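You operate a simulated robot arm through the tools that you are given. There is no shell and no other tool. Be economical: measure what you need, move in short steps, check, and stop when the job is done.

Carry out the task below with a simulated robot arm. There is one attempt and no reset: what you move stays moved.

JOB
The router's blue lead is dead: fit the new one.
Fine: park the old lead in the red slot, plug the new blue lead into its port, press reset and watch till the display reads READY.

Only the result counts: the job must be done as asked and must still hold three seconds after the hand-in. Knocking over, shifting, dropping, spilling or breaking anything else fails it.

ROBOT AND FRAMES
A 6-joint arm with a two-finger gripper on a trunk, on a base that drives. Base frame: it is fixed to the floor where the robot stands at the start and does not move with it; the origin is under the middle of the robot, x ahead of it, y to its left, z up. Units: mm, rad, N and s.
With the tool pointing down near the work surface it reaches from about 100 to 840 mm from the robot's upright axis, wherever it stands. Its first joint turns from -2.897 to 2.897 rad. Places, roughly: red slot of the lead rack [100, -200, 800]; reset button [500, -200, 900]; router [600, -200, 1000]. Payload 1.66 kg.
The tool frame sits at the grasp point between the pads (the TCP): z along the fingers, y along the line on which they close. The tips reach 16 mm beyond it. Largest opening 111 mm; the body of the gripper starts 104 mm behind the TCP.
Orientation is that of the tool frame in the base frame, as a unit quaternion [x, y, z, w]. With the fingers straight down and closing along the base's y, the tool's x points along the base's -x, its y along +y and its z along -z.

CONTROLS
- The arm moves only by the tool drive_tool. Its argument "steps" is text: rows parted by semicolons, each of 7 numbers parted by spaces: the shift along the base's x, y, z in cm, then the turn, a rotation vector about the base's x, y, z in rad, then the closure, from 0 (fully open) to 1 (shut). In form: x y z ax ay az jaw; .... A call has 1 to 8 rows; each row is the pose to reach, as a shift and turn from the pose commanded when the call began. Each row takes 0.2 s and may step no farther than 50 mm and 0.15 rad from the row before; otherwise, or with a gripper value out of range, the whole call is refused. Where a pose cannot be reached the arm comes as near as it can. A force on the tool above 40 N (or 10 N above the force at the start of the call, whichever is more), or a blocked arm, ends the call early, and 0.2 s more pass. Each finger halts on what it meets, pressing with about 32 N; the grip force reading is that of the motor and also rises with nothing between the fingers. The clock runs only during rows and for 0.2 s after the last one: add rows that repeat a pose to give the fingers time. It gives the time, the measured TCP pose, the force on the tool (base axes), the opening and the grip force at its end, in the units of the frame above (readings bear some noise), with the torque about the TCP (base axes, N m) and any sound that the robot's microphone picked up.
- Cameras (640 x 400 px; columns grow to the right, rows downward): "scene" is now at [29.3, 130.3, 1453.2]; the picture's right is [-0.77, -0.64, 0.00], its down [-0.48, 0.57, -0.66] and it looks along [0.43, -0.51, -0.75] (base axes); focal length 296 px, centre (320, 200). "wrist" rides on the gripper at [70, 14, -143] in the tool frame; the picture's right is [-0.19, 0.98, 0.00], its down [-0.87, -0.17, -0.47] and it looks along [-0.46, -0.09, 0.88] (tool axes); focal length 230 px, centre (320, 200). There is no depth. A picture from a camera that has moved, and an enlarged one, comes with that camera's place and axes in the base frame and with its lens.
- camera(camera): a new picture of that camera. The clock stands still meanwhile.
- move_column(by): slides the trunk up (or, below 0, down) by that many mm; the arm and the scene camera ride with it, the base frame stays. It gives what a move gives, with no picture.
- drive_base(legs): drives the robot by 1 to 6 legs, each [ahead, left, turn to the left] in mm, mm and rad, along the robot's own axes; the way and the turn of a leg run together, so that a leg with both is an arc; at most 1500 mm and 3.142 rad a leg. The arm and the cameras ride along, it lands a little off, and it stops where it bumps. It gives what a move gives.
- pan_tilt(pan, tilt): turns the head with the scene camera to pan (to the left, within 2.094 rad either way) and tilt (down, from -0.506 to 1.204), counted from straight ahead of the robot. It gives what a move gives.
- close_up(camera, box): a new picture of the part [left, top, right, bottom] of that camera's present view, enlarged. The clock stands still meanwhile.
- sign_off(): hands the job in; it is judged then, once.

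Work in short steps. Places have to be worked out from the pictures, the camera data and where the tool is seen: move nearer, look again, correct. Check each grasp and each placing, and mend what went wrong. You have 120 turns and 90 pictures in all, those below and enlarged ones among them. Open the gripper and draw the arm clear of the work before you hand the job in, unless the task says otherwise; then end with one line.

The tools are called after "Request:" by a JSON object that holds its "fn" and its "kwargs". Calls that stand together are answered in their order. drive_tool: Moves the arm, as the interface text tells. Its arguments: {"type":"object","properties":{"steps":{"type":"string"}},"required":["steps"]} The other tools are called the same way: move_column (by) slides the trunk up or down; drive_base (legs) drives the base; pan_tilt (pan, tilt) turns the head that bears the scene camera; camera (camera) takes a picture; close_up (camera, box) takes an enlarged picture of a part of a camera's view; sign_off () hands the job in.

At the start:

```text
time_s: 0.0
tcp_pos: [515.4, -3.3, 1168.0]
tool_rot: [0.0, 1.0, 0.0, 0.001]
wrist_force: [-0.9, 0.3, 0.7]
ft_torque: [-0.01, 0.01, -0.02]
finger_gap: 110.9
grasp_force: 0.1
trunk travel left (down, up): [-50.0, 540.0]
robot x, y, heading: [0.7, -0.4, 0.002]
head pan, tilt: [-0.873, 0.843]
```

scene: 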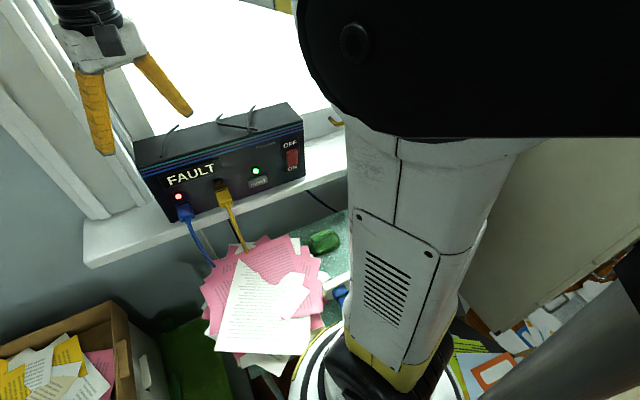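
wrist: 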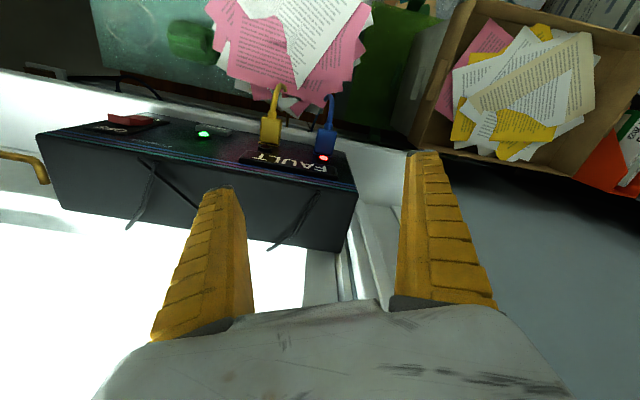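

The scene shows the router on the sill with a blue lead, a yellow lead and papers covering something below. I take enlarged views first.

Request:
{"fn": "close_up", "kwargs": {"camera": "scene", "box": [120, 90, 360, 240]}}

Request:
{"fn": "close_up", "kwargs": {"camera": "scene", "box": [180, 220, 380, 400]}}

Request:
{"fn": "close_up", "kwargs": {"camera": "wrist", "box": [20, 0, 460, 275]}}

```text
2.67 times, centred on (240, 165) of scene
camera zoom: at [29.3, 130.3, 1453.2], right [-0.77, -0.64, 0.0], down [-0.48, 0.57, -0.66], along [0.43, -0.51, -0.75], focal length 789 px, centre (533, 293)
```

zoom: 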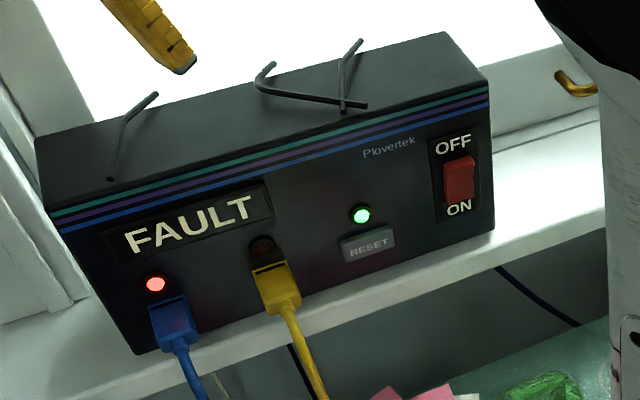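

```text
2.22 times, centred on (280, 310) of scene
camera zoom: at [29.3, 130.3, 1453.2], right [-0.77, -0.64, 0.0], down [-0.48, 0.57, -0.66], along [0.43, -0.51, -0.75], focal length 657 px, centre (409, -44)
```

zoom: 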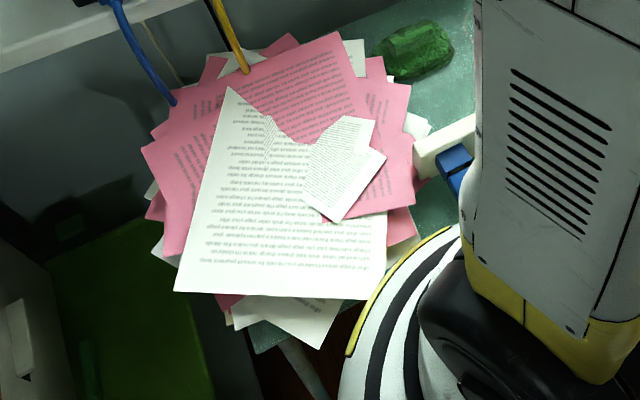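

```text
1.45 times, centred on (240, 138) of wrist
camera zoom: at [446.4, 8.6, 1309.9], right [0.19, 0.98, 0.0], down [0.87, -0.17, 0.47], along [0.46, -0.09, -0.88], focal length 335 px, centre (436, 291)
```

zoom: 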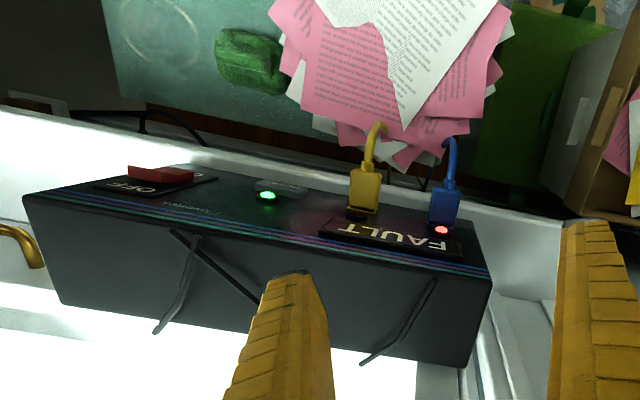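

The rack is hidden behind the arm; I turn the head to look for it and for the new lead.

Request:
{"fn": "pan_tilt", "kwargs": {"pan": -1.4, "tilt": 1.15}}

Request:
{"fn": "camera", "kwargs": {"camera": "scene"}}

```text
time_s: 0.9
tcp_pos: [515.2, -4.4, 1168.5]
tool_rot: [0.0, 1.0, 0.0, 0.0]
wrist_force: [-0.6, 0.5, 0.2]
ft_torque: [0.01, 0.0, 0.0]
finger_gap: 111.2
grasp_force: 0.0
trunk travel left (down, up): [-50.0, 540.0]
robot x, y, heading: [-0.6, 2.2, -0.001]
head pan, tilt: [-1.4, 1.15]
```

```text
84 pictures are left
camera scene: at [-11.0, 131.7, 1431.9], right [-0.99, -0.17, 0.0], down [-0.16, 0.9, -0.41], along [0.07, -0.4, -0.91], focal length 296 px, centre (320, 200)
```

scene: 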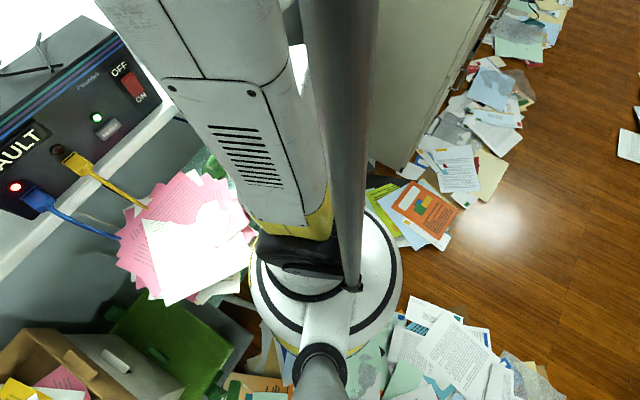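

The rack is hidden by the arm; I draw the tool back and to the right, high up, to see the rack from the wrist camera.

Request:
{"fn": "drive_tool", "kwargs": {"steps": "-4 -2.6 0 0 0 0 0;-8 -5.2 0 0 0 0 0;-12 -7.8 0 0 0 0 0;-16 -10.4 0 0 0 0 0;-20 -13 0 0 0 0 0;-24 -15.6 0 0 0 0 0;-28 -18.2 0 0 0 0 0;-31 -21 0 0 0 0 0"}}

Request:
{"fn": "camera", "kwargs": {"camera": "wrist"}}

Request:
{"fn": "camera", "kwargs": {"camera": "scene"}}

```text
time_s: 2.9
tcp_pos: [233.1, -179.4, 1165.0]
tool_rot: [-0.08, 0.997, 0.0, 0.0]
wrist_force: [0.5, 0.1, -0.5]
ft_torque: [0.02, 0.01, -0.02]
finger_gap: 111.0
grasp_force: 0.1
trunk travel left (down, up): [-50.0, 540.0]
robot x, y, heading: [1.9, 1.4, -0.002]
head pan, tilt: [-1.4, 1.15]
stopped in row 8: the arm was blocked; the commanded pose is now the measured one
```

```text
83 pictures are left
camera wrist: at [163.2, -176.9, 1306.1], right [0.03, 1.0, 0.0], down [0.88, -0.03, 0.47], along [0.47, -0.02, -0.88], focal length 230 px, centre (320, 200)
```

wrist: 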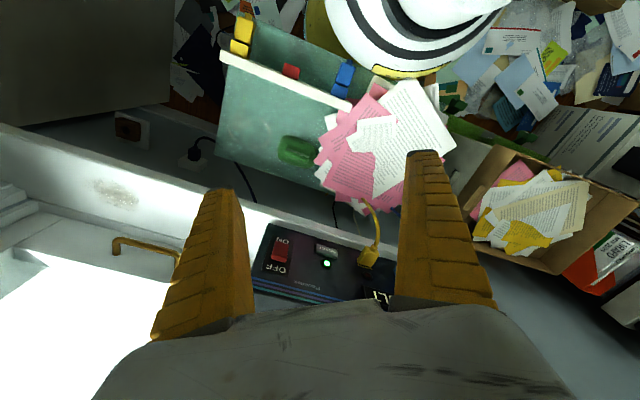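

```text
82 pictures are left
camera scene: at [-48.1, 138.2, 1431.3], right [-0.89, 0.46, 0.0], down [0.42, 0.81, -0.4], along [-0.18, -0.35, -0.92], focal length 296 px, centre (320, 200)
```

scene: 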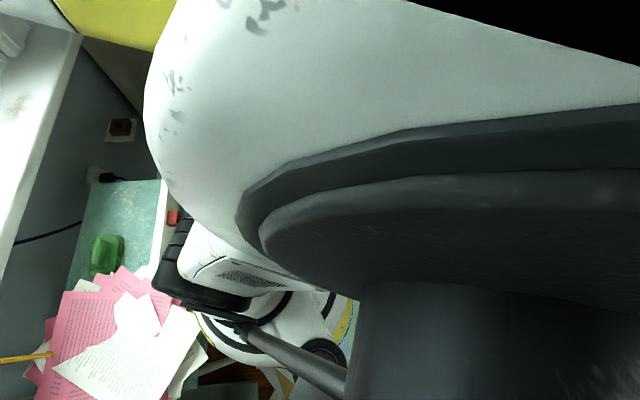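

The rack is visible at the table's edge: yellow, red and blue items on a white rail. I enlarge it.

Request:
{"fn": "close_up", "kwargs": {"camera": "wrist", "box": [200, 0, 400, 125]}}

Request:
{"fn": "close_up", "kwargs": {"camera": "wrist", "box": [220, 60, 460, 300]}}

```text
3.20 times, centred on (300, 62) of wrist
camera zoom: at [163.2, -176.9, 1306.1], right [0.03, 1.0, 0.0], down [0.88, -0.03, 0.47], along [0.47, -0.02, -0.88], focal length 736 px, centre (384, 640)
```

zoom: 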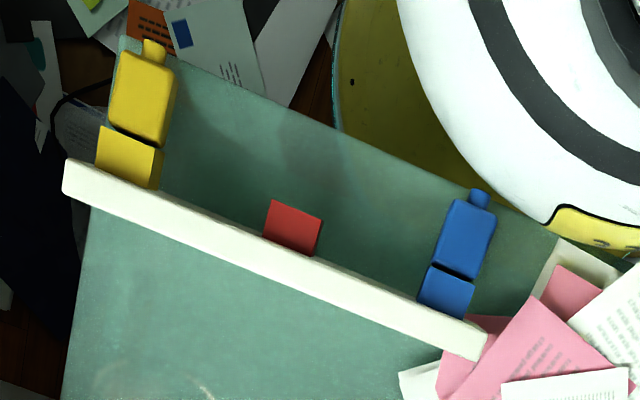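

```text
1.67 times, centred on (340, 180) of wrist
camera zoom: at [163.2, -176.9, 1306.1], right [0.03, 1.0, 0.0], down [0.88, -0.03, 0.47], along [0.47, -0.02, -0.88], focal length 384 px, centre (287, 233)
```

zoom: 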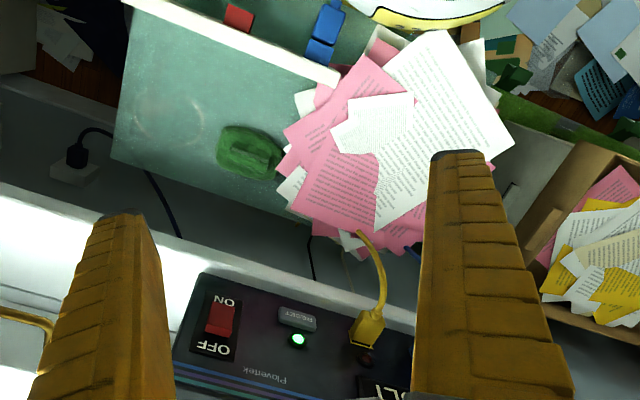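

The router and rack share a yaw of about -22°; the red LED is near (554,-7,968). The rack is too close to the arm's axis, so I back the base by 180 mm.

Request:
{"fn": "drive_base", "kwargs": {"legs": [[-180, 0, 0]]}}

Request:
{"fn": "camera", "kwargs": {"camera": "scene"}}

```text
time_s: 4.4
tcp_pos: [53.2, -178.7, 1165.2]
tool_rot: [-0.079, 0.997, 0.0, 0.0]
wrist_force: [0.2, -0.6, 0.5]
ft_torque: [0.0, -0.04, 0.02]
finger_gap: 111.0
grasp_force: 0.1
trunk travel left (down, up): [-50.0, 540.0]
robot x, y, heading: [-181.0, -3.4, 0.002]
head pan, tilt: [-1.4, 1.15]
```

```text
79 pictures are left
camera scene: at [-226.7, 136.9, 1432.0], right [-0.9, 0.44, 0.0], down [0.4, 0.82, -0.41], along [-0.18, -0.37, -0.91], focal length 296 px, centre (320, 200)
```

scene: 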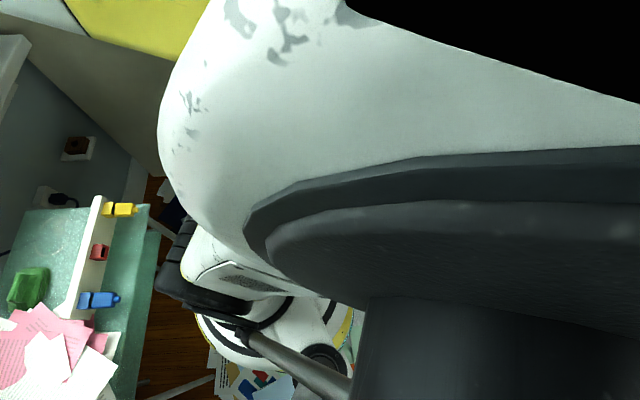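

Now I bring the tool over toward the router's blue plug, turning its yaw to match the router.

Request:
{"fn": "drive_tool", "kwargs": {"steps": "4.5 2 0 0 0 -0.07 0;9 4 0 0 0 -0.14 0;13.5 6 0 0 0 -0.21 0;18 8 0 0 0 -0.28 0;22.5 10 0 0 0 -0.35 0;27 12 0 0 0 -0.42 0;31.5 14 0 0 0 -0.49 0;36 16 0 0 0 -0.546 0"}}

Request:
{"fn": "pan_tilt", "kwargs": {"pan": -0.5, "tilt": 0.7}}

Request:
{"fn": "camera", "kwargs": {"camera": "scene"}}

Request:
{"fn": "camera", "kwargs": {"camera": "wrist"}}

```text
time_s: 6.2
tcp_pos: [416.1, -20.0, 1165.4]
tool_rot: [0.194, 0.981, 0.0, 0.0]
wrist_force: [0.1, 0.4, -0.2]
ft_torque: [-0.01, 0.0, 0.01]
finger_gap: 111.1
grasp_force: 0.1
trunk travel left (down, up): [-50.0, 540.0]
robot x, y, heading: [-177.5, 0.1, -0.002]
head pan, tilt: [-1.4, 1.15]
```

```text
time_s: 7.4
tcp_pos: [415.5, -19.6, 1163.9]
tool_rot: [0.193, 0.981, 0.0, 0.0]
wrist_force: [-0.2, -0.6, -0.8]
ft_torque: [-0.01, 0.03, 0.0]
finger_gap: 110.8
grasp_force: 0.0
trunk travel left (down, up): [-50.0, 540.0]
robot x, y, heading: [-177.4, -4.1, -0.002]
head pan, tilt: [-0.499, 0.7]
```

```text
78 pictures are left
camera scene: at [-125.6, 149.7, 1464.9], right [-0.48, -0.88, 0.0], down [-0.57, 0.31, -0.76], along [0.67, -0.37, -0.64], focal length 296 px, centre (320, 200)
```

scene: 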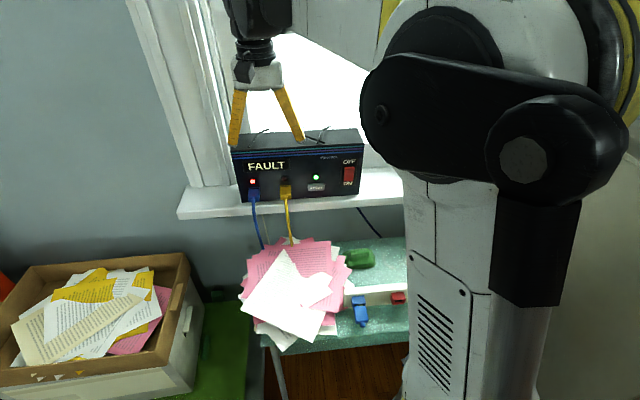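

```text
77 pictures are left
camera wrist: at [356.2, 18.3, 1307.3], right [0.55, 0.84, 0.0], down [0.74, -0.48, 0.47], along [0.39, -0.26, -0.88], focal length 230 px, centre (320, 200)
```

wrist: 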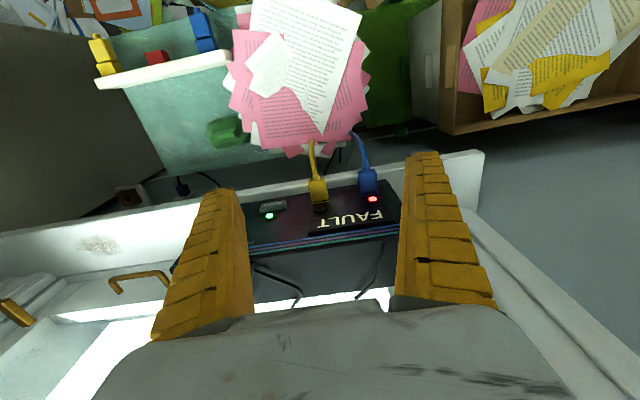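

Good views. I enlarge the blue plug from both cameras to triangulate it.

Request:
{"fn": "close_up", "kwargs": {"camera": "scene", "box": [220, 130, 380, 230]}}

Request:
{"fn": "close_up", "kwargs": {"camera": "wrist", "box": [240, 120, 420, 240]}}

Request:
{"fn": "close_up", "kwargs": {"camera": "scene", "box": [320, 270, 420, 340]}}

Request:
{"fn": "close_up", "kwargs": {"camera": "wrist", "box": [80, 0, 240, 100]}}

```text
4.00 times, centred on (300, 180) of scene
camera zoom: at [-125.6, 149.7, 1464.9], right [-0.48, -0.88, 0.0], down [-0.57, 0.31, -0.76], along [0.67, -0.37, -0.64], focal length 1183 px, centre (400, 280)
```

zoom: 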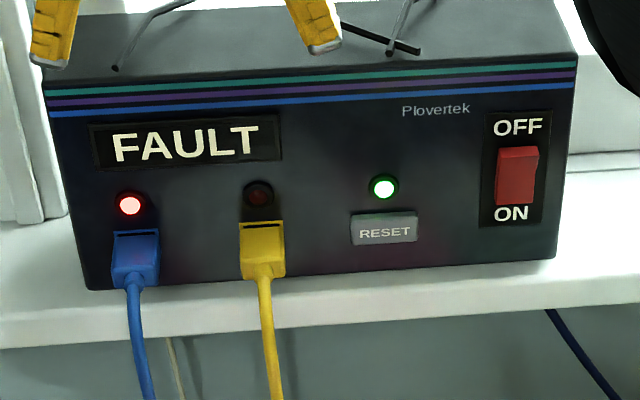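

```text
3.33 times, centred on (330, 180) of wrist
camera zoom: at [356.2, 18.3, 1307.3], right [0.55, 0.84, 0.0], down [0.74, -0.48, 0.47], along [0.39, -0.26, -0.88], focal length 767 px, centre (287, 267)
```

zoom: 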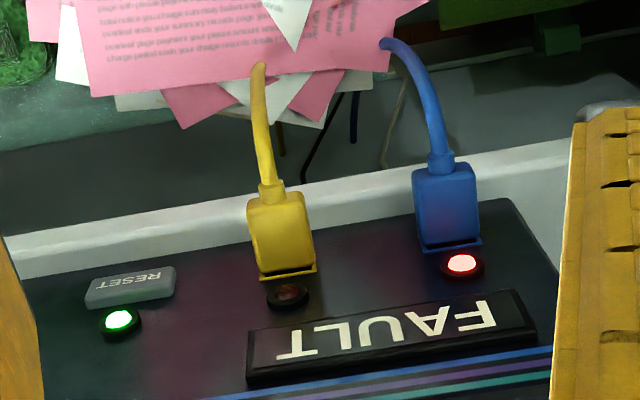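

```text
5.71 times, centred on (370, 305) of scene
camera zoom: at [-125.6, 149.7, 1464.9], right [-0.48, -0.88, 0.0], down [-0.57, 0.31, -0.76], along [0.67, -0.37, -0.64], focal length 1690 px, centre (34, -400)
```

zoom: 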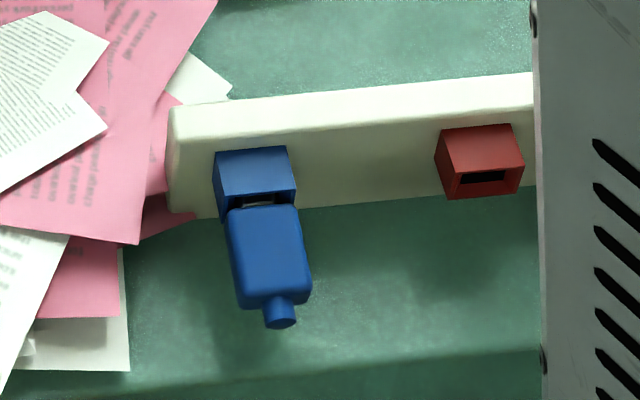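

```text
4.00 times, centred on (160, 50) of wrist
camera zoom: at [356.2, 18.3, 1307.3], right [0.55, 0.84, 0.0], down [0.74, -0.48, 0.47], along [0.39, -0.26, -0.88], focal length 920 px, centre (960, 800)
```

zoom: 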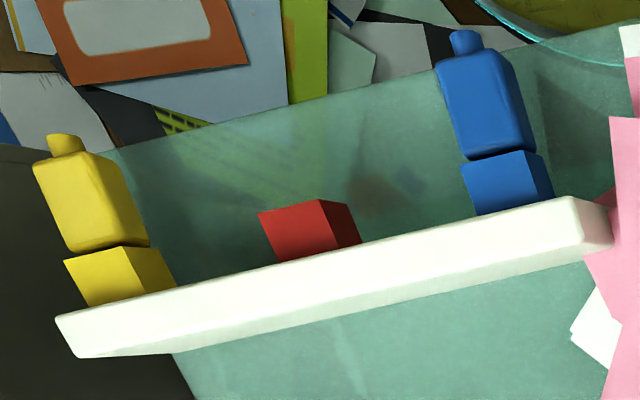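

The old plug's tail is near (516,7,936), with the body about 30 mm wide; the sill is near z 897. I approach from behind and above, tilting the fingers 0.6 rad toward the router with a partial opening.

Request:
{"fn": "drive_tool", "kwargs": {"steps": "0.5 1 -3 -0.045 -0.111 0 0.2;1 2 -6 -0.09 -0.222 0 0.4;1.5 3 -9 -0.136 -0.333 0 0.4;2 4 -12 -0.181 -0.444 0 0.4;2.5 5 -15 -0.226 -0.556 0 0.4;3 5.5 -18 -0.226 -0.556 0 0.4"}}

Request:
{"fn": "camera", "kwargs": {"camera": "wrist"}}

Request:
{"fn": "camera", "kwargs": {"camera": "scene"}}

```text
time_s: 8.8
tcp_pos: [444.2, 36.2, 984.2]
tool_rot: [0.186, 0.937, -0.057, 0.291]
wrist_force: [0.2, 0.7, 0.0]
ft_torque: [0.02, 0.0, 0.01]
finger_gap: 68.3
grasp_force: 1.2
trunk travel left (down, up): [-50.0, 540.0]
robot x, y, heading: [-177.6, 0.4, -0.002]
head pan, tilt: [-0.499, 0.7]
```

```text
72 pictures are left
camera wrist: at [321.6, 100.7, 1062.2], right [0.52, 0.85, 0.11], down [0.35, -0.33, 0.88], along [0.78, -0.42, -0.47], focal length 230 px, centre (320, 200)
```

wrist: 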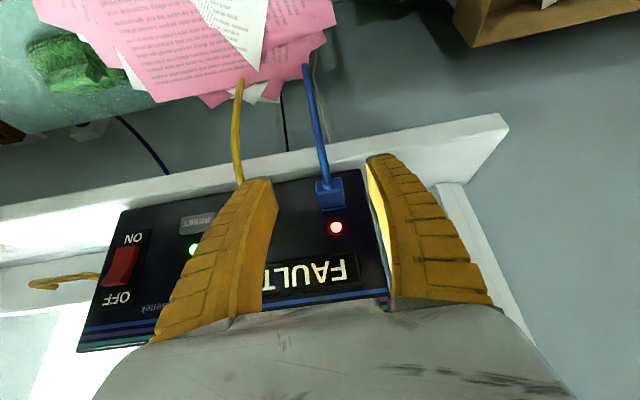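

```text
71 pictures are left
camera scene: at [-125.4, 149.9, 1464.9], right [-0.48, -0.88, 0.0], down [-0.57, 0.31, -0.76], along [0.67, -0.37, -0.64], focal length 296 px, centre (320, 200)
```

scene: 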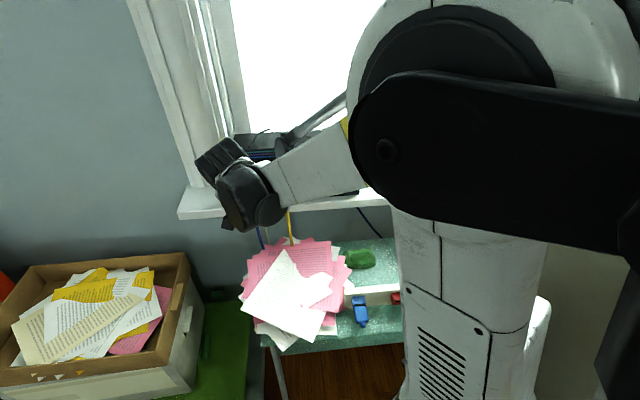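

The fingers straddle the plug's line; I enlarge for a refined location.

Request:
{"fn": "close_up", "kwargs": {"camera": "wrist", "box": [240, 140, 400, 240]}}

```text
4.00 times, centred on (320, 190) of wrist
camera zoom: at [321.6, 100.7, 1062.2], right [0.52, 0.85, 0.11], down [0.35, -0.33, 0.88], along [0.78, -0.42, -0.47], focal length 920 px, centre (320, 240)
```

zoom: 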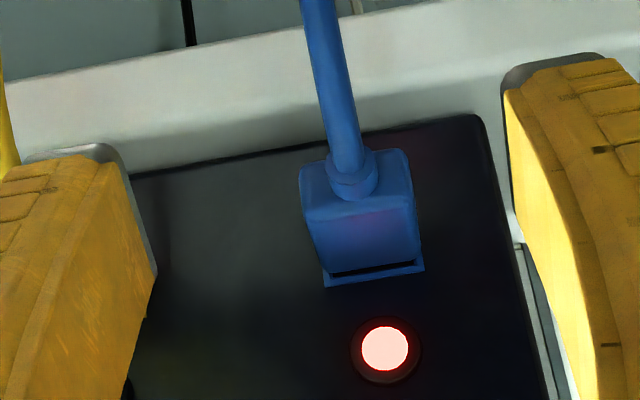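

The plug's body centre is about (532,2,930). I lower, then advance with the fingers straddling the plug, without closing yet.

Request:
{"fn": "drive_tool", "kwargs": {"steps": "0 0 -2.7 0 0 0 0.4;0 0 -5.3 0 0 0 0.4;3 -1.2 -5.3 0 0 0 0.4;6 -2.35 -5.3 0 0 0 0.4;8.7 -3.45 -5.3 0 0 0 0.4"}}

Request:
{"fn": "camera", "kwargs": {"camera": "wrist"}}

```text
time_s: 10.0
tcp_pos: [532.2, -0.4, 932.4]
tool_rot: [0.186, 0.937, -0.057, 0.29]
wrist_force: [0.4, -0.9, 0.8]
ft_torque: [-0.01, 0.02, 0.02]
finger_gap: 68.3
grasp_force: 0.8
trunk travel left (down, up): [-50.0, 540.0]
robot x, y, heading: [-178.1, -1.5, -0.001]
head pan, tilt: [-0.499, 0.7]
```

```text
69 pictures are left
camera wrist: at [409.0, 63.6, 1009.2], right [0.52, 0.85, 0.11], down [0.35, -0.33, 0.88], along [0.78, -0.42, -0.47], focal length 230 px, centre (320, 200)
```

wrist: 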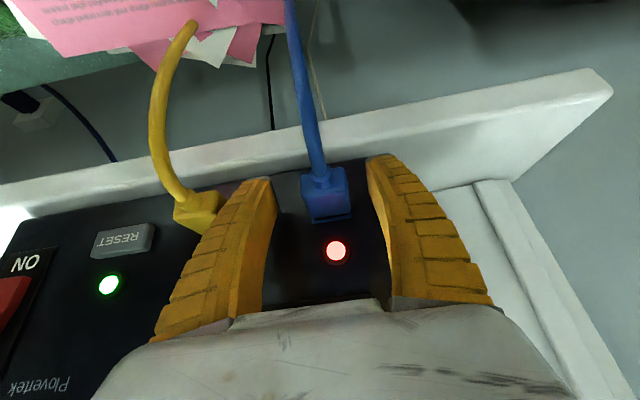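

The TCP projects right on the plug's body (322,195). I close the fingers.

Request:
{"fn": "drive_tool", "kwargs": {"steps": "0 0 0 0 0 0 0.55;0 0 0 0 0 0 0.65;0 0 0 0 0 0 0.8;0 0 0 0 0 0 1;0 0 0 0 0 0 1"}}

Request:
{"fn": "close_up", "kwargs": {"camera": "wrist", "box": [220, 120, 420, 245]}}

```text
time_s: 11.2
tcp_pos: [531.0, 0.2, 931.9]
tool_rot: [0.185, 0.937, -0.057, 0.29]
wrist_force: [2.7, 5.6, 7.4]
ft_torque: [-0.12, -0.21, 0.25]
finger_gap: 25.2
grasp_force: 32.5
trunk travel left (down, up): [-50.0, 540.0]
robot x, y, heading: [-175.9, -0.8, -0.0]
head pan, tilt: [-0.499, 0.7]
```

```text
3.20 times, centred on (320, 182) of wrist
camera zoom: at [408.4, 64.7, 1009.6], right [0.52, 0.85, 0.11], down [0.35, -0.33, 0.88], along [0.78, -0.42, -0.47], focal length 736 px, centre (320, 256)
```

zoom: 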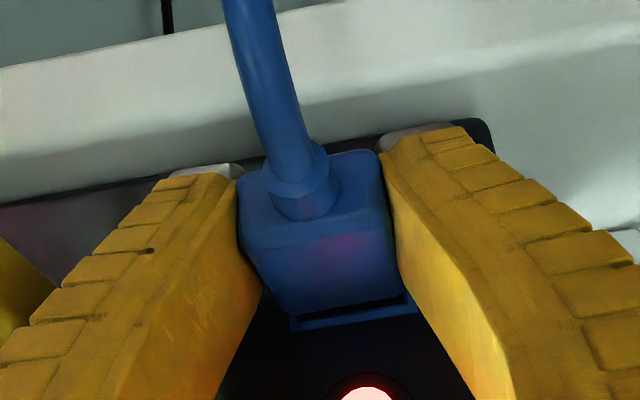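

Gripped at 25 mm. I pull straight out along the port's axis.

Request:
{"fn": "drive_tool", "kwargs": {"steps": "-0.93 0.38 0 0 0 0 1;-1.85 0.75 0 0 0 0 1;-2.78 1.13 0 0 0 0 1;-3.7 1.5 0 0 0 0 1;-5.55 2.26 0 0 0 0 1"}}

Request:
{"fn": "camera", "kwargs": {"camera": "wrist"}}

```text
time_s: 12.4
tcp_pos: [475.7, 22.8, 931.4]
tool_rot: [0.185, 0.937, -0.057, 0.291]
wrist_force: [0.8, -0.1, 0.6]
ft_torque: [0.0, 0.01, 0.04]
finger_gap: 25.0
grasp_force: 32.4
trunk travel left (down, up): [-50.0, 540.0]
robot x, y, heading: [-175.6, -3.5, -0.005]
head pan, tilt: [-0.499, 0.7]
```

```text
67 pictures are left
camera wrist: at [353.3, 86.7, 1009.7], right [0.52, 0.85, 0.11], down [0.35, -0.33, 0.88], along [0.78, -0.42, -0.47], focal length 230 px, centre (320, 200)
```

wrist: 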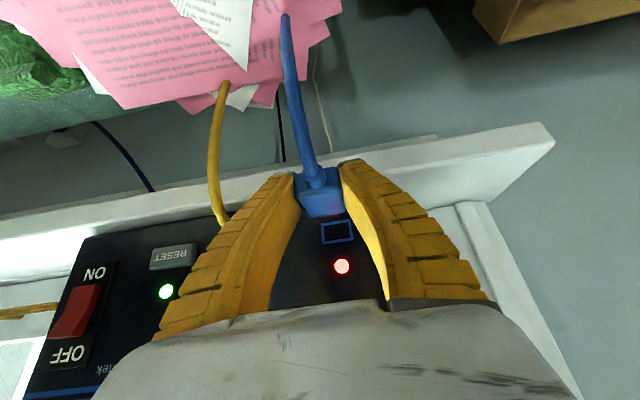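

Unplugged cleanly. I enlarge the port for its exact place.

Request:
{"fn": "close_up", "kwargs": {"camera": "wrist", "box": [270, 150, 400, 290]}}

Request:
{"fn": "camera", "kwargs": {"camera": "scene"}}

```text
2.86 times, centred on (335, 220) of wrist
camera zoom: at [353.3, 86.7, 1009.7], right [0.52, 0.85, 0.11], down [0.35, -0.33, 0.88], along [0.78, -0.42, -0.47], focal length 657 px, centre (277, 143)
```

zoom: 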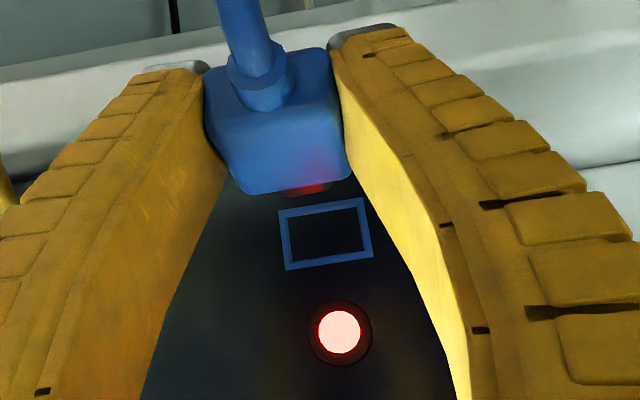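

```text
65 pictures are left
camera scene: at [-125.7, 149.7, 1465.0], right [-0.48, -0.88, 0.0], down [-0.56, 0.31, -0.77], along [0.67, -0.37, -0.64], focal length 296 px, centre (320, 200)
```

scene: 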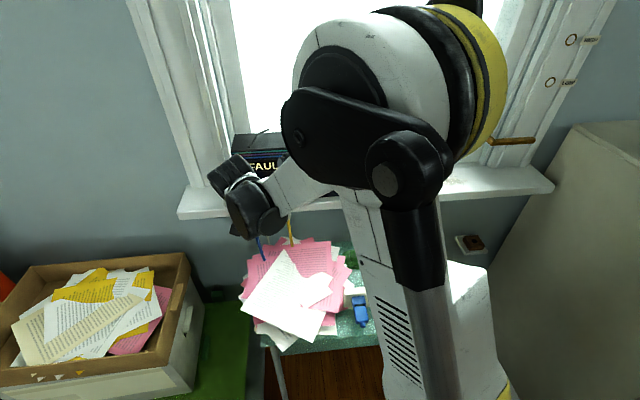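

The port frame is clear. Now I retreat and lift, then travel toward the rack.

Request:
{"fn": "drive_tool", "kwargs": {"steps": "-3 1.2 3 0 0 0 1;-7 2.4 5.7 0 0 0 1;-11 2.4 8.5 0 0 0 1;-15.4 0.3 8.5 0 0 0 1;-19.8 -1.9 8.5 0 0 0 1;-24.2 -4.1 8.5 0 0 0 1;-28.6 -6.3 8.5 0 0 0 1;-33 -8.5 8.5 0 0 0 1"}}

Request:
{"fn": "camera", "kwargs": {"camera": "wrist"}}

Request:
{"fn": "camera", "kwargs": {"camera": "scene"}}

```text
time_s: 14.2
tcp_pos: [146.2, -64.1, 1017.0]
tool_rot: [0.184, 0.937, -0.056, 0.291]
wrist_force: [0.4, 0.5, 0.0]
ft_torque: [0.0, 0.01, 0.02]
finger_gap: 24.8
grasp_force: 31.9
trunk travel left (down, up): [-50.0, 540.0]
robot x, y, heading: [-175.5, -1.5, -0.006]
head pan, tilt: [-0.499, 0.7]
```

```text
64 pictures are left
camera wrist: at [24.3, 0.8, 1094.7], right [0.52, 0.85, 0.11], down [0.35, -0.33, 0.88], along [0.78, -0.42, -0.47], focal length 230 px, centre (320, 200)
```

wrist: 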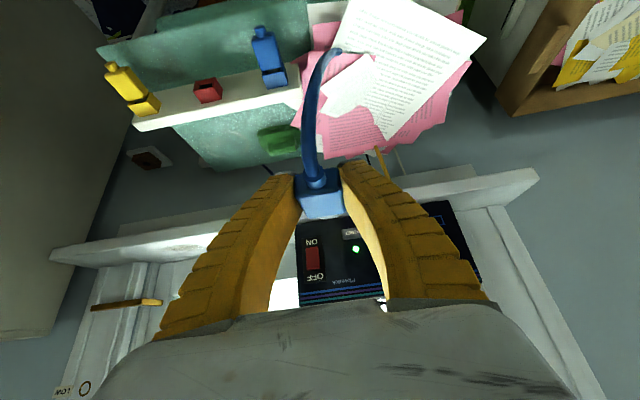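

```text
63 pictures are left
camera scene: at [-125.9, 150.0, 1464.9], right [-0.48, -0.88, 0.0], down [-0.56, 0.31, -0.77], along [0.67, -0.37, -0.64], focal length 296 px, centre (320, 200)
```

scene: 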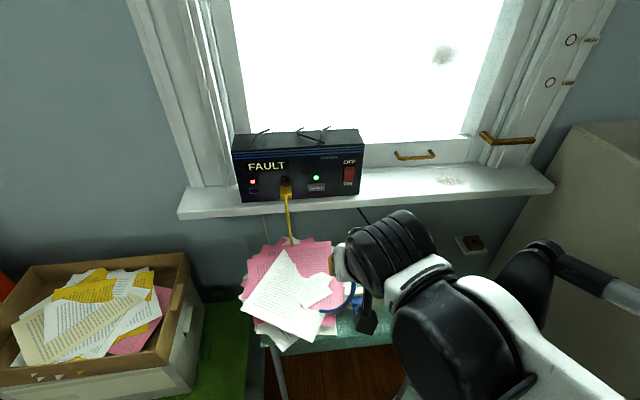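

The cable follows freely. I enlarge the rack from here.

Request:
{"fn": "close_up", "kwargs": {"camera": "wrist", "box": [90, 20, 310, 150]}}

```text
2.91 times, centred on (200, 85) of wrist
camera zoom: at [24.3, 0.8, 1094.7], right [0.52, 0.85, 0.11], down [0.35, -0.33, 0.88], along [0.78, -0.42, -0.47], focal length 669 px, centre (669, 534)
```

zoom: 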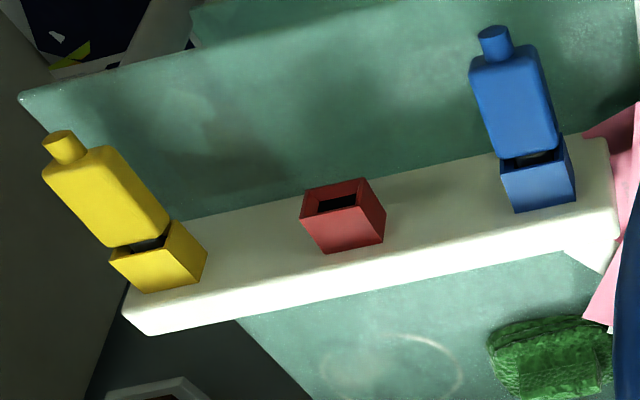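

I move to a standoff behind the red slot, staying high, for a nearer look.

Request:
{"fn": "drive_tool", "kwargs": {"steps": "-2.2 -3.5 -2 0 0 0 1;-4.4 -7 -4 0 0 0 1;-6.6 -10.5 -6 0 0 0 1;-8.8 -14.1 -8 0 0 0 1;-8.8 -14.1 -12 0 0 0 1;-8.8 -14.1 -16 0 0 0 1"}}

Request:
{"fn": "camera", "kwargs": {"camera": "wrist"}}

Request:
{"fn": "camera", "kwargs": {"camera": "scene"}}

```text
time_s: 15.3
tcp_pos: [93.2, -162.2, 924.0]
tool_rot: [0.1, 0.95, -0.03, 0.296]
wrist_force: [-1.2, 2.1, 0.4]
ft_torque: [-0.09, -0.07, -0.07]
finger_gap: 24.7
grasp_force: 32.6
trunk travel left (down, up): [-50.0, 540.0]
robot x, y, heading: [-179.9, 5.0, 0.0]
head pan, tilt: [-0.499, 0.7]
stopped in row 5: the arm was blocked; the commanded pose is now the measured one
```

```text
61 pictures are left
camera wrist: at [-39.3, -121.7, 1001.5], right [0.36, 0.93, 0.11], down [0.4, -0.26, 0.88], along [0.84, -0.27, -0.46], focal length 230 px, centre (320, 200)
```

wrist: 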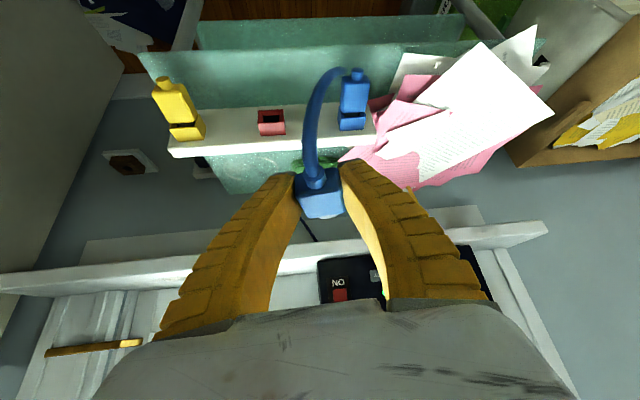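

```text
60 pictures are left
camera scene: at [-126.9, 151.5, 1464.8], right [-0.48, -0.88, 0.0], down [-0.56, 0.31, -0.77], along [0.67, -0.37, -0.64], focal length 296 px, centre (320, 200)
```

scene: 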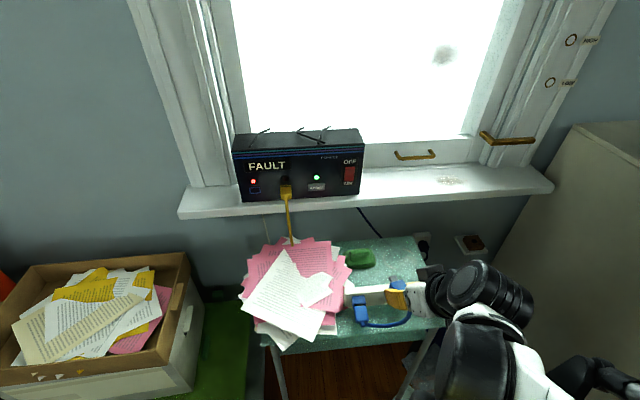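

The arm folds up too tightly here, so the base needs to stand farther back. I check behind the robot first.

Request:
{"fn": "pan_tilt", "kwargs": {"pan": 2.09, "tilt": 0.9}}

Request:
{"fn": "camera", "kwargs": {"camera": "scene"}}

```text
time_s: 17.7
tcp_pos: [92.6, -163.1, 924.2]
tool_rot: [0.101, 0.949, -0.03, 0.296]
wrist_force: [0.3, 1.2, -0.1]
ft_torque: [0.0, 0.02, -0.02]
finger_gap: 24.9
grasp_force: 32.3
trunk travel left (down, up): [-50.0, 540.0]
robot x, y, heading: [-178.2, -0.8, 0.001]
head pan, tilt: [2.089, 0.901]
```

```text
59 pictures are left
camera scene: at [-237.7, 256.3, 1448.8], right [0.87, 0.49, 0.0], down [0.39, -0.68, -0.62], along [-0.31, 0.54, -0.78], focal length 296 px, centre (320, 200)
```

scene: 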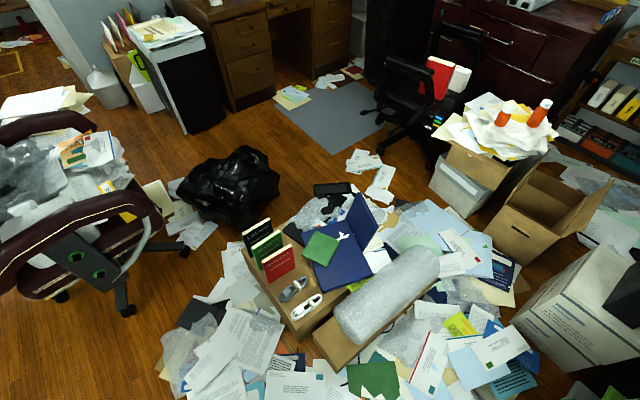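

Straight behind is only flat paper on the floor, so I back up 150 mm and turn the head to the rack again.

Request:
{"fn": "drive_base", "kwargs": {"legs": [[-150, 0, 0]]}}

Request:
{"fn": "pan_tilt", "kwargs": {"pan": -0.5, "tilt": 0.8}}

```text
time_s: 19.1
tcp_pos: [-57.4, -163.1, 923.1]
tool_rot: [0.101, 0.949, -0.029, 0.296]
wrist_force: [0.7, -0.1, -0.2]
ft_torque: [0.05, 0.01, 0.02]
finger_gap: 24.9
grasp_force: 32.1
trunk travel left (down, up): [-50.0, 540.0]
robot x, y, heading: [-328.9, 0.6, -0.0]
head pan, tilt: [2.089, 0.901]
```

```text
time_s: 21.4
tcp_pos: [-57.1, -163.5, 923.1]
tool_rot: [0.101, 0.95, -0.029, 0.295]
wrist_force: [-0.3, -0.1, 0.6]
ft_torque: [-0.02, 0.02, 0.0]
finger_gap: 24.8
grasp_force: 31.7
trunk travel left (down, up): [-50.0, 540.0]
robot x, y, heading: [-330.7, -0.3, -0.0]
head pan, tilt: [-0.499, 0.799]
```

Now I restore the yaw and move to the standoff behind the red slot.

Request:
{"fn": "drive_tool", "kwargs": {"steps": "3 -1.1 -1 0 0 -0.06 1;6 -2.2 -3 0 0 -0.12 1;9 -3.2 -5.5 0 0 -0.18 1;11.5 -4.2 -8.3 0 0 -0.18 1"}}

Request:
{"fn": "camera", "kwargs": {"camera": "wrist"}}

Request:
{"fn": "camera", "kwargs": {"camera": "scene"}}

```text
time_s: 22.4
tcp_pos: [64.6, -209.0, 869.9]
tool_rot: [0.187, 0.937, -0.055, 0.291]
wrist_force: [-0.3, 0.9, -0.1]
ft_torque: [-0.03, 0.03, -0.01]
finger_gap: 24.6
grasp_force: 31.6
out of reach, approached as far as the arm can: row 3, 4
trunk travel left (down, up): [-50.0, 540.0]
robot x, y, heading: [-327.9, -0.4, -0.002]
head pan, tilt: [-0.499, 0.799]
```

```text
58 pictures are left
camera wrist: at [-57.3, -144.7, 947.7], right [0.52, 0.85, 0.11], down [0.35, -0.33, 0.88], along [0.78, -0.42, -0.47], focal length 230 px, centre (320, 200)
```

wrist: 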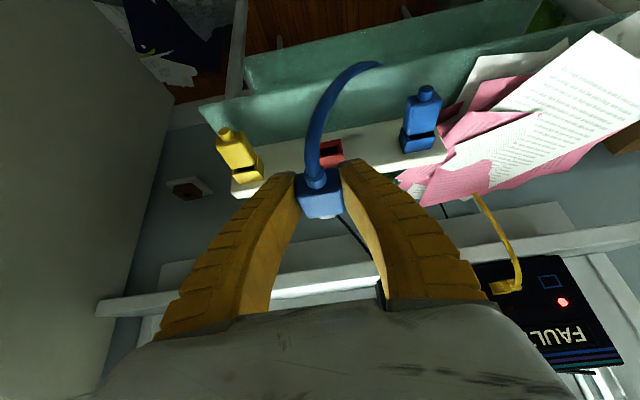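

```text
57 pictures are left
camera scene: at [-279.6, 152.0, 1456.7], right [-0.48, -0.88, 0.0], down [-0.63, 0.34, -0.7], along [0.61, -0.33, -0.72], focal length 296 px, centre (320, 200)
```

scene: 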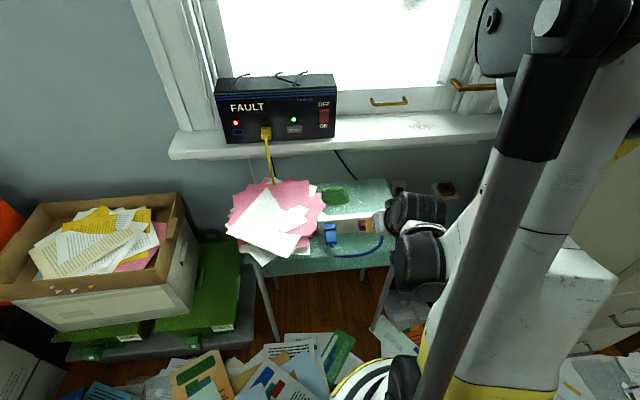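

The arm can't get lower here; I lower the trunk by its 50 mm and try again.

Request:
{"fn": "move_column", "kwargs": {"by": -50}}

Request:
{"fn": "drive_tool", "kwargs": {"steps": "0 0 -1 0 0 0 1;0 0 -2 0 0 0 1"}}

```text
time_s: 23.3
tcp_pos: [65.2, -208.5, 820.1]
tool_rot: [0.186, 0.937, -0.056, 0.292]
wrist_force: [0.2, -0.2, -0.4]
ft_torque: [-0.04, 0.01, 0.02]
finger_gap: 24.8
grasp_force: 32.1
trunk travel left (down, up): [0.0, 590.0]
robot x, y, heading: [-333.2, 4.3, -0.0]
head pan, tilt: [-0.499, 0.799]
```

```text
time_s: 23.9
tcp_pos: [65.4, -207.7, 820.5]
tool_rot: [0.186, 0.937, -0.056, 0.291]
wrist_force: [-0.4, 0.6, -0.6]
ft_torque: [-0.04, 0.0, 0.02]
finger_gap: 24.9
grasp_force: 32.1
out of reach, approached as far as the arm can: row 1, 2
trunk travel left (down, up): [0.0, 590.0]
robot x, y, heading: [-330.2, 1.2, -0.001]
head pan, tilt: [-0.499, 0.799]
```

Still limited by the elbow's fold, so I back up another 150 mm and extend the arm.

Request:
{"fn": "drive_base", "kwargs": {"legs": [[-150, 0, 0]]}}

Request:
{"fn": "drive_tool", "kwargs": {"steps": "4 0 0 0 0 0 1;8 0 0 0 0 0 1;12 0 0 0 0 0 1;15 0.2 0 0 0 0 1;15 0.2 -2 0 0 0 1"}}

```text
time_s: 25.3
tcp_pos: [-84.4, -210.9, 819.7]
tool_rot: [0.187, 0.936, -0.056, 0.291]
wrist_force: [-0.6, -0.3, -0.6]
ft_torque: [0.0, -0.02, -0.04]
finger_gap: 24.4
grasp_force: 32.0
trunk travel left (down, up): [0.0, 590.0]
robot x, y, heading: [-476.1, -1.7, -0.001]
head pan, tilt: [-0.499, 0.799]
```

```text
time_s: 26.5
tcp_pos: [64.8, -207.5, 802.0]
tool_rot: [0.187, 0.936, -0.056, 0.292]
wrist_force: [0.0, 0.6, 0.1]
ft_torque: [0.02, 0.01, 0.01]
finger_gap: 24.7
grasp_force: 31.7
trunk travel left (down, up): [0.0, 590.0]
robot x, y, heading: [-480.0, -1.1, -0.003]
head pan, tilt: [-0.499, 0.799]
```

Works. Now a look at the rack from here with both cameras.

Request:
{"fn": "close_up", "kwargs": {"camera": "wrist", "box": [180, 60, 480, 260]}}

Request:
{"fn": "camera", "kwargs": {"camera": "scene"}}

```text
2.00 times, centred on (330, 160) of wrist
camera zoom: at [-57.1, -142.4, 879.4], right [0.52, 0.85, 0.11], down [0.35, -0.33, 0.88], along [0.78, -0.42, -0.46], focal length 460 px, centre (300, 280)
```

zoom: 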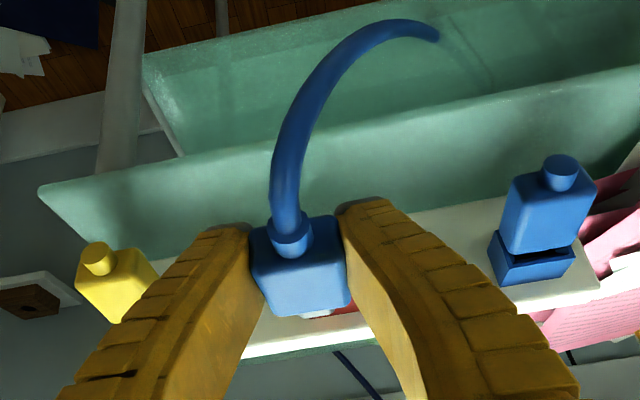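

```text
55 pictures are left
camera scene: at [-428.2, 152.3, 1406.7], right [-0.48, -0.88, 0.0], down [-0.63, 0.35, -0.7], along [0.61, -0.34, -0.72], focal length 296 px, centre (320, 200)
```

scene: 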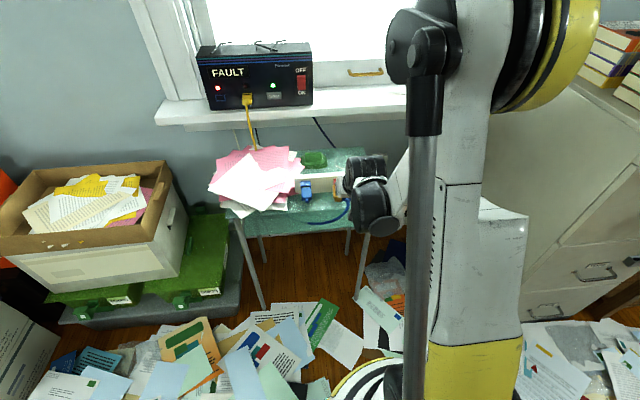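

I zoom in on the spare plug to judge whether the rack slots are inclined.

Request:
{"fn": "close_up", "kwargs": {"camera": "wrist", "box": [400, 120, 500, 220]}}

Request:
{"fn": "close_up", "kwargs": {"camera": "scene", "box": [270, 140, 380, 240]}}

```text
4.00 times, centred on (450, 170) of wrist
camera zoom: at [-57.1, -142.4, 879.4], right [0.52, 0.85, 0.11], down [0.35, -0.33, 0.88], along [0.78, -0.42, -0.46], focal length 920 px, centre (-200, 320)
```

zoom: 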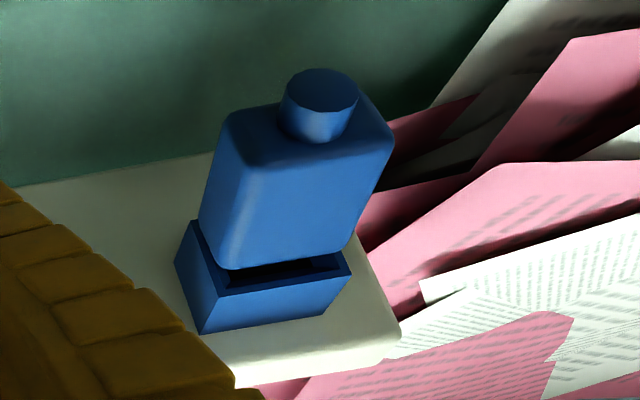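

```text
4.00 times, centred on (325, 190) of scene
camera zoom: at [-428.2, 152.3, 1406.7], right [-0.48, -0.88, 0.0], down [-0.63, 0.35, -0.7], along [0.61, -0.34, -0.72], focal length 1183 px, centre (300, 240)
```

zoom: 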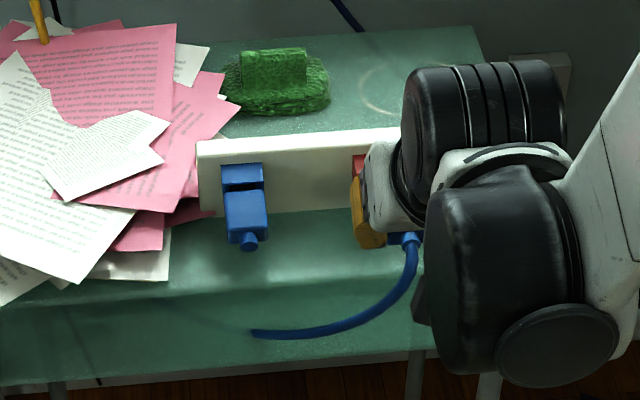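

The sleeves prove nearly horizontal: blue rim near (181,-132) and the red one near (143,-226), both centred at about z 768. I line the plug up laterally ahead of the red slot and look.

Request:
{"fn": "drive_tool", "kwargs": {"steps": "0.8 0.4 -0.3 0 0 0 1;1.57 0.75 -0.7 0 0 0 1;1.57 0.75 -0.7 0 0 0 1"}}

Request:
{"fn": "close_up", "kwargs": {"camera": "wrist", "box": [250, 130, 400, 250]}}

```text
time_s: 27.3
tcp_pos: [80.7, -200.3, 793.9]
tool_rot: [0.188, 0.936, -0.056, 0.291]
wrist_force: [0.0, -1.0, 0.5]
ft_torque: [0.01, -0.04, -0.02]
finger_gap: 25.0
grasp_force: 32.3
trunk travel left (down, up): [0.0, 590.0]
robot x, y, heading: [-475.2, 2.6, -0.003]
head pan, tilt: [-0.499, 0.799]
```

```text
3.33 times, centred on (325, 190) of wrist
camera zoom: at [-41.3, -135.4, 871.8], right [0.52, 0.85, 0.11], down [0.35, -0.33, 0.88], along [0.78, -0.42, -0.47], focal length 767 px, centre (303, 233)
```

zoom: 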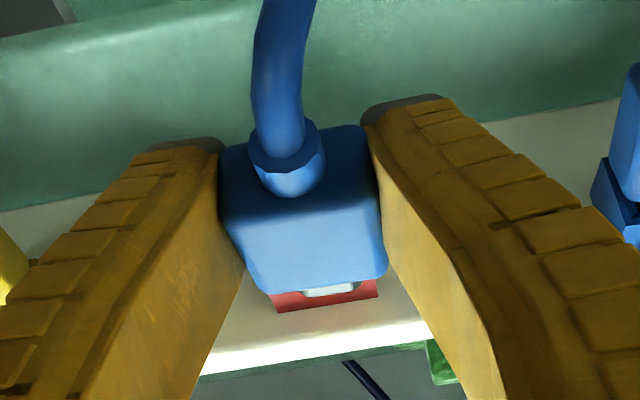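

The red sleeve is about 5 mm to the left of the plug's axis. I shift laterally, go down to slot height and look again.

Request:
{"fn": "drive_tool", "kwargs": {"steps": "0.6 -0.5 -0.8 0 0 0 1;1.18 -1.0 -1.6 0 0 0 1;1.18 -1.0 -2.3 0 0 0 1;1.18 -1.0 -2.3 0 0 0 1"}}

Request:
{"fn": "close_up", "kwargs": {"camera": "wrist", "box": [250, 130, 400, 250]}}

Request:
{"fn": "close_up", "kwargs": {"camera": "scene", "box": [290, 150, 370, 210]}}

```text
time_s: 28.3
tcp_pos: [93.3, -209.6, 770.6]
tool_rot: [0.187, 0.936, -0.056, 0.292]
wrist_force: [-0.9, 0.3, -0.5]
ft_torque: [0.04, 0.02, 0.0]
finger_gap: 25.0
grasp_force: 31.7
trunk travel left (down, up): [0.0, 590.0]
robot x, y, heading: [-477.4, 3.8, 0.001]
head pan, tilt: [-0.499, 0.799]
```

```text
3.33 times, centred on (325, 190) of wrist
camera zoom: at [-29.9, -145.8, 848.8], right [0.52, 0.85, 0.11], down [0.35, -0.33, 0.88], along [0.78, -0.42, -0.47], focal length 767 px, centre (303, 233)
```

zoom: 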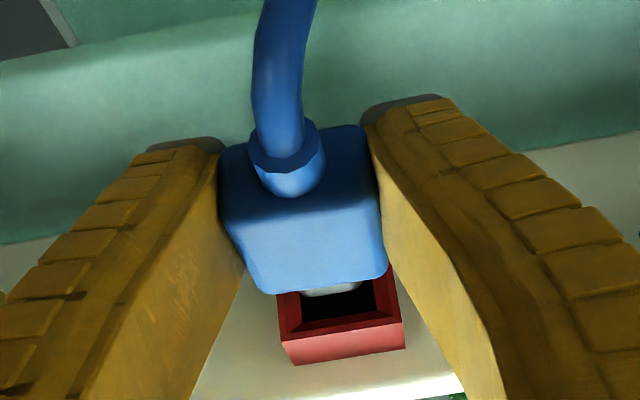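

```text
6.67 times, centred on (330, 180) of scene
camera zoom: at [-428.3, 152.2, 1406.7], right [-0.48, -0.88, 0.0], down [-0.63, 0.35, -0.7], along [0.61, -0.34, -0.72], focal length 1972 px, centre (253, 333)
```

zoom: 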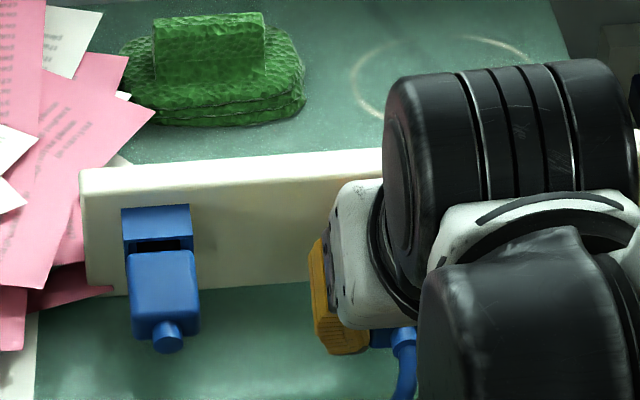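

The plug's axis lines up laterally with the red sleeve and sits about 2 mm high. I lower 2 mm and advance carefully.

Request:
{"fn": "drive_tool", "kwargs": {"steps": "0 0 -0.2 0 0 0 1;0.46 -0.19 -0.2 0 0 0 1;0.93 -0.38 -0.2 0 0 0 1;1.39 -0.57 -0.2 0 0 0 1;1.76 -0.72 -0.2 0 0 0 1"}}

Request:
{"fn": "close_up", "kwargs": {"camera": "wrist", "box": [250, 130, 400, 250]}}

```text
time_s: 29.5
tcp_pos: [110.7, -216.6, 770.5]
tool_rot: [0.186, 0.937, -0.055, 0.292]
wrist_force: [-1.1, 1.3, 6.0]
ft_torque: [-0.09, -0.19, 0.01]
finger_gap: 25.4
grasp_force: 32.2
trunk travel left (down, up): [0.0, 590.0]
robot x, y, heading: [-480.6, 1.6, -0.005]
head pan, tilt: [-0.499, 0.799]
```

```text
3.33 times, centred on (325, 190) of wrist
camera zoom: at [-12.4, -152.5, 847.1], right [0.52, 0.85, 0.11], down [0.35, -0.33, 0.88], along [0.78, -0.42, -0.46], focal length 767 px, centre (303, 233)
```

zoom: 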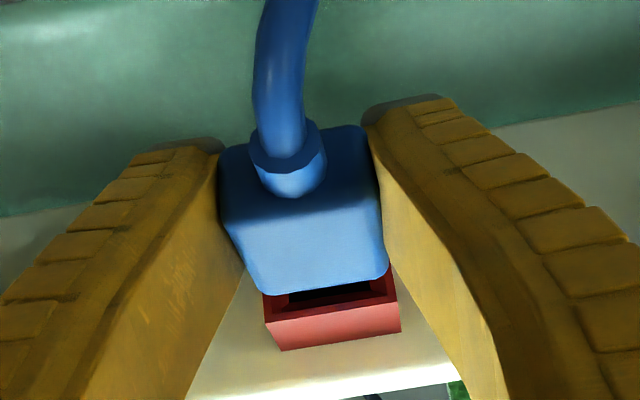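

Contact pushes the tool up 6 N: the slot is a little higher. I raise about 2.5 mm and continue the insertion.

Request:
{"fn": "drive_tool", "kwargs": {"steps": "0 0 0.25 0 0 0 1;0.28 -0.11 0.25 0 0 0 1;0.56 -0.23 0.25 0 0 0 1;0.84 -0.34 0.25 0 0 0 1"}}

Request:
{"fn": "close_up", "kwargs": {"camera": "wrist", "box": [250, 130, 400, 250]}}

```text
time_s: 30.5
tcp_pos: [117.1, -221.4, 771.7]
tool_rot: [0.188, 0.937, -0.056, 0.29]
wrist_force: [-12.6, 5.2, -2.2]
ft_torque: [0.12, 0.18, -0.01]
finger_gap: 25.6
grasp_force: 32.4
trunk travel left (down, up): [0.0, 590.0]
robot x, y, heading: [-479.5, -0.5, -0.003]
head pan, tilt: [-0.499, 0.799]
```

```text
3.33 times, centred on (325, 190) of wrist
camera zoom: at [-5.3, -156.1, 849.5], right [0.52, 0.85, 0.11], down [0.35, -0.33, 0.88], along [0.78, -0.42, -0.47], focal length 767 px, centre (303, 233)
```

zoom: 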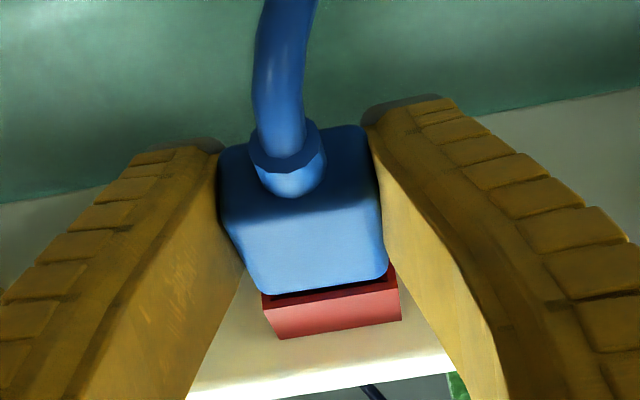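

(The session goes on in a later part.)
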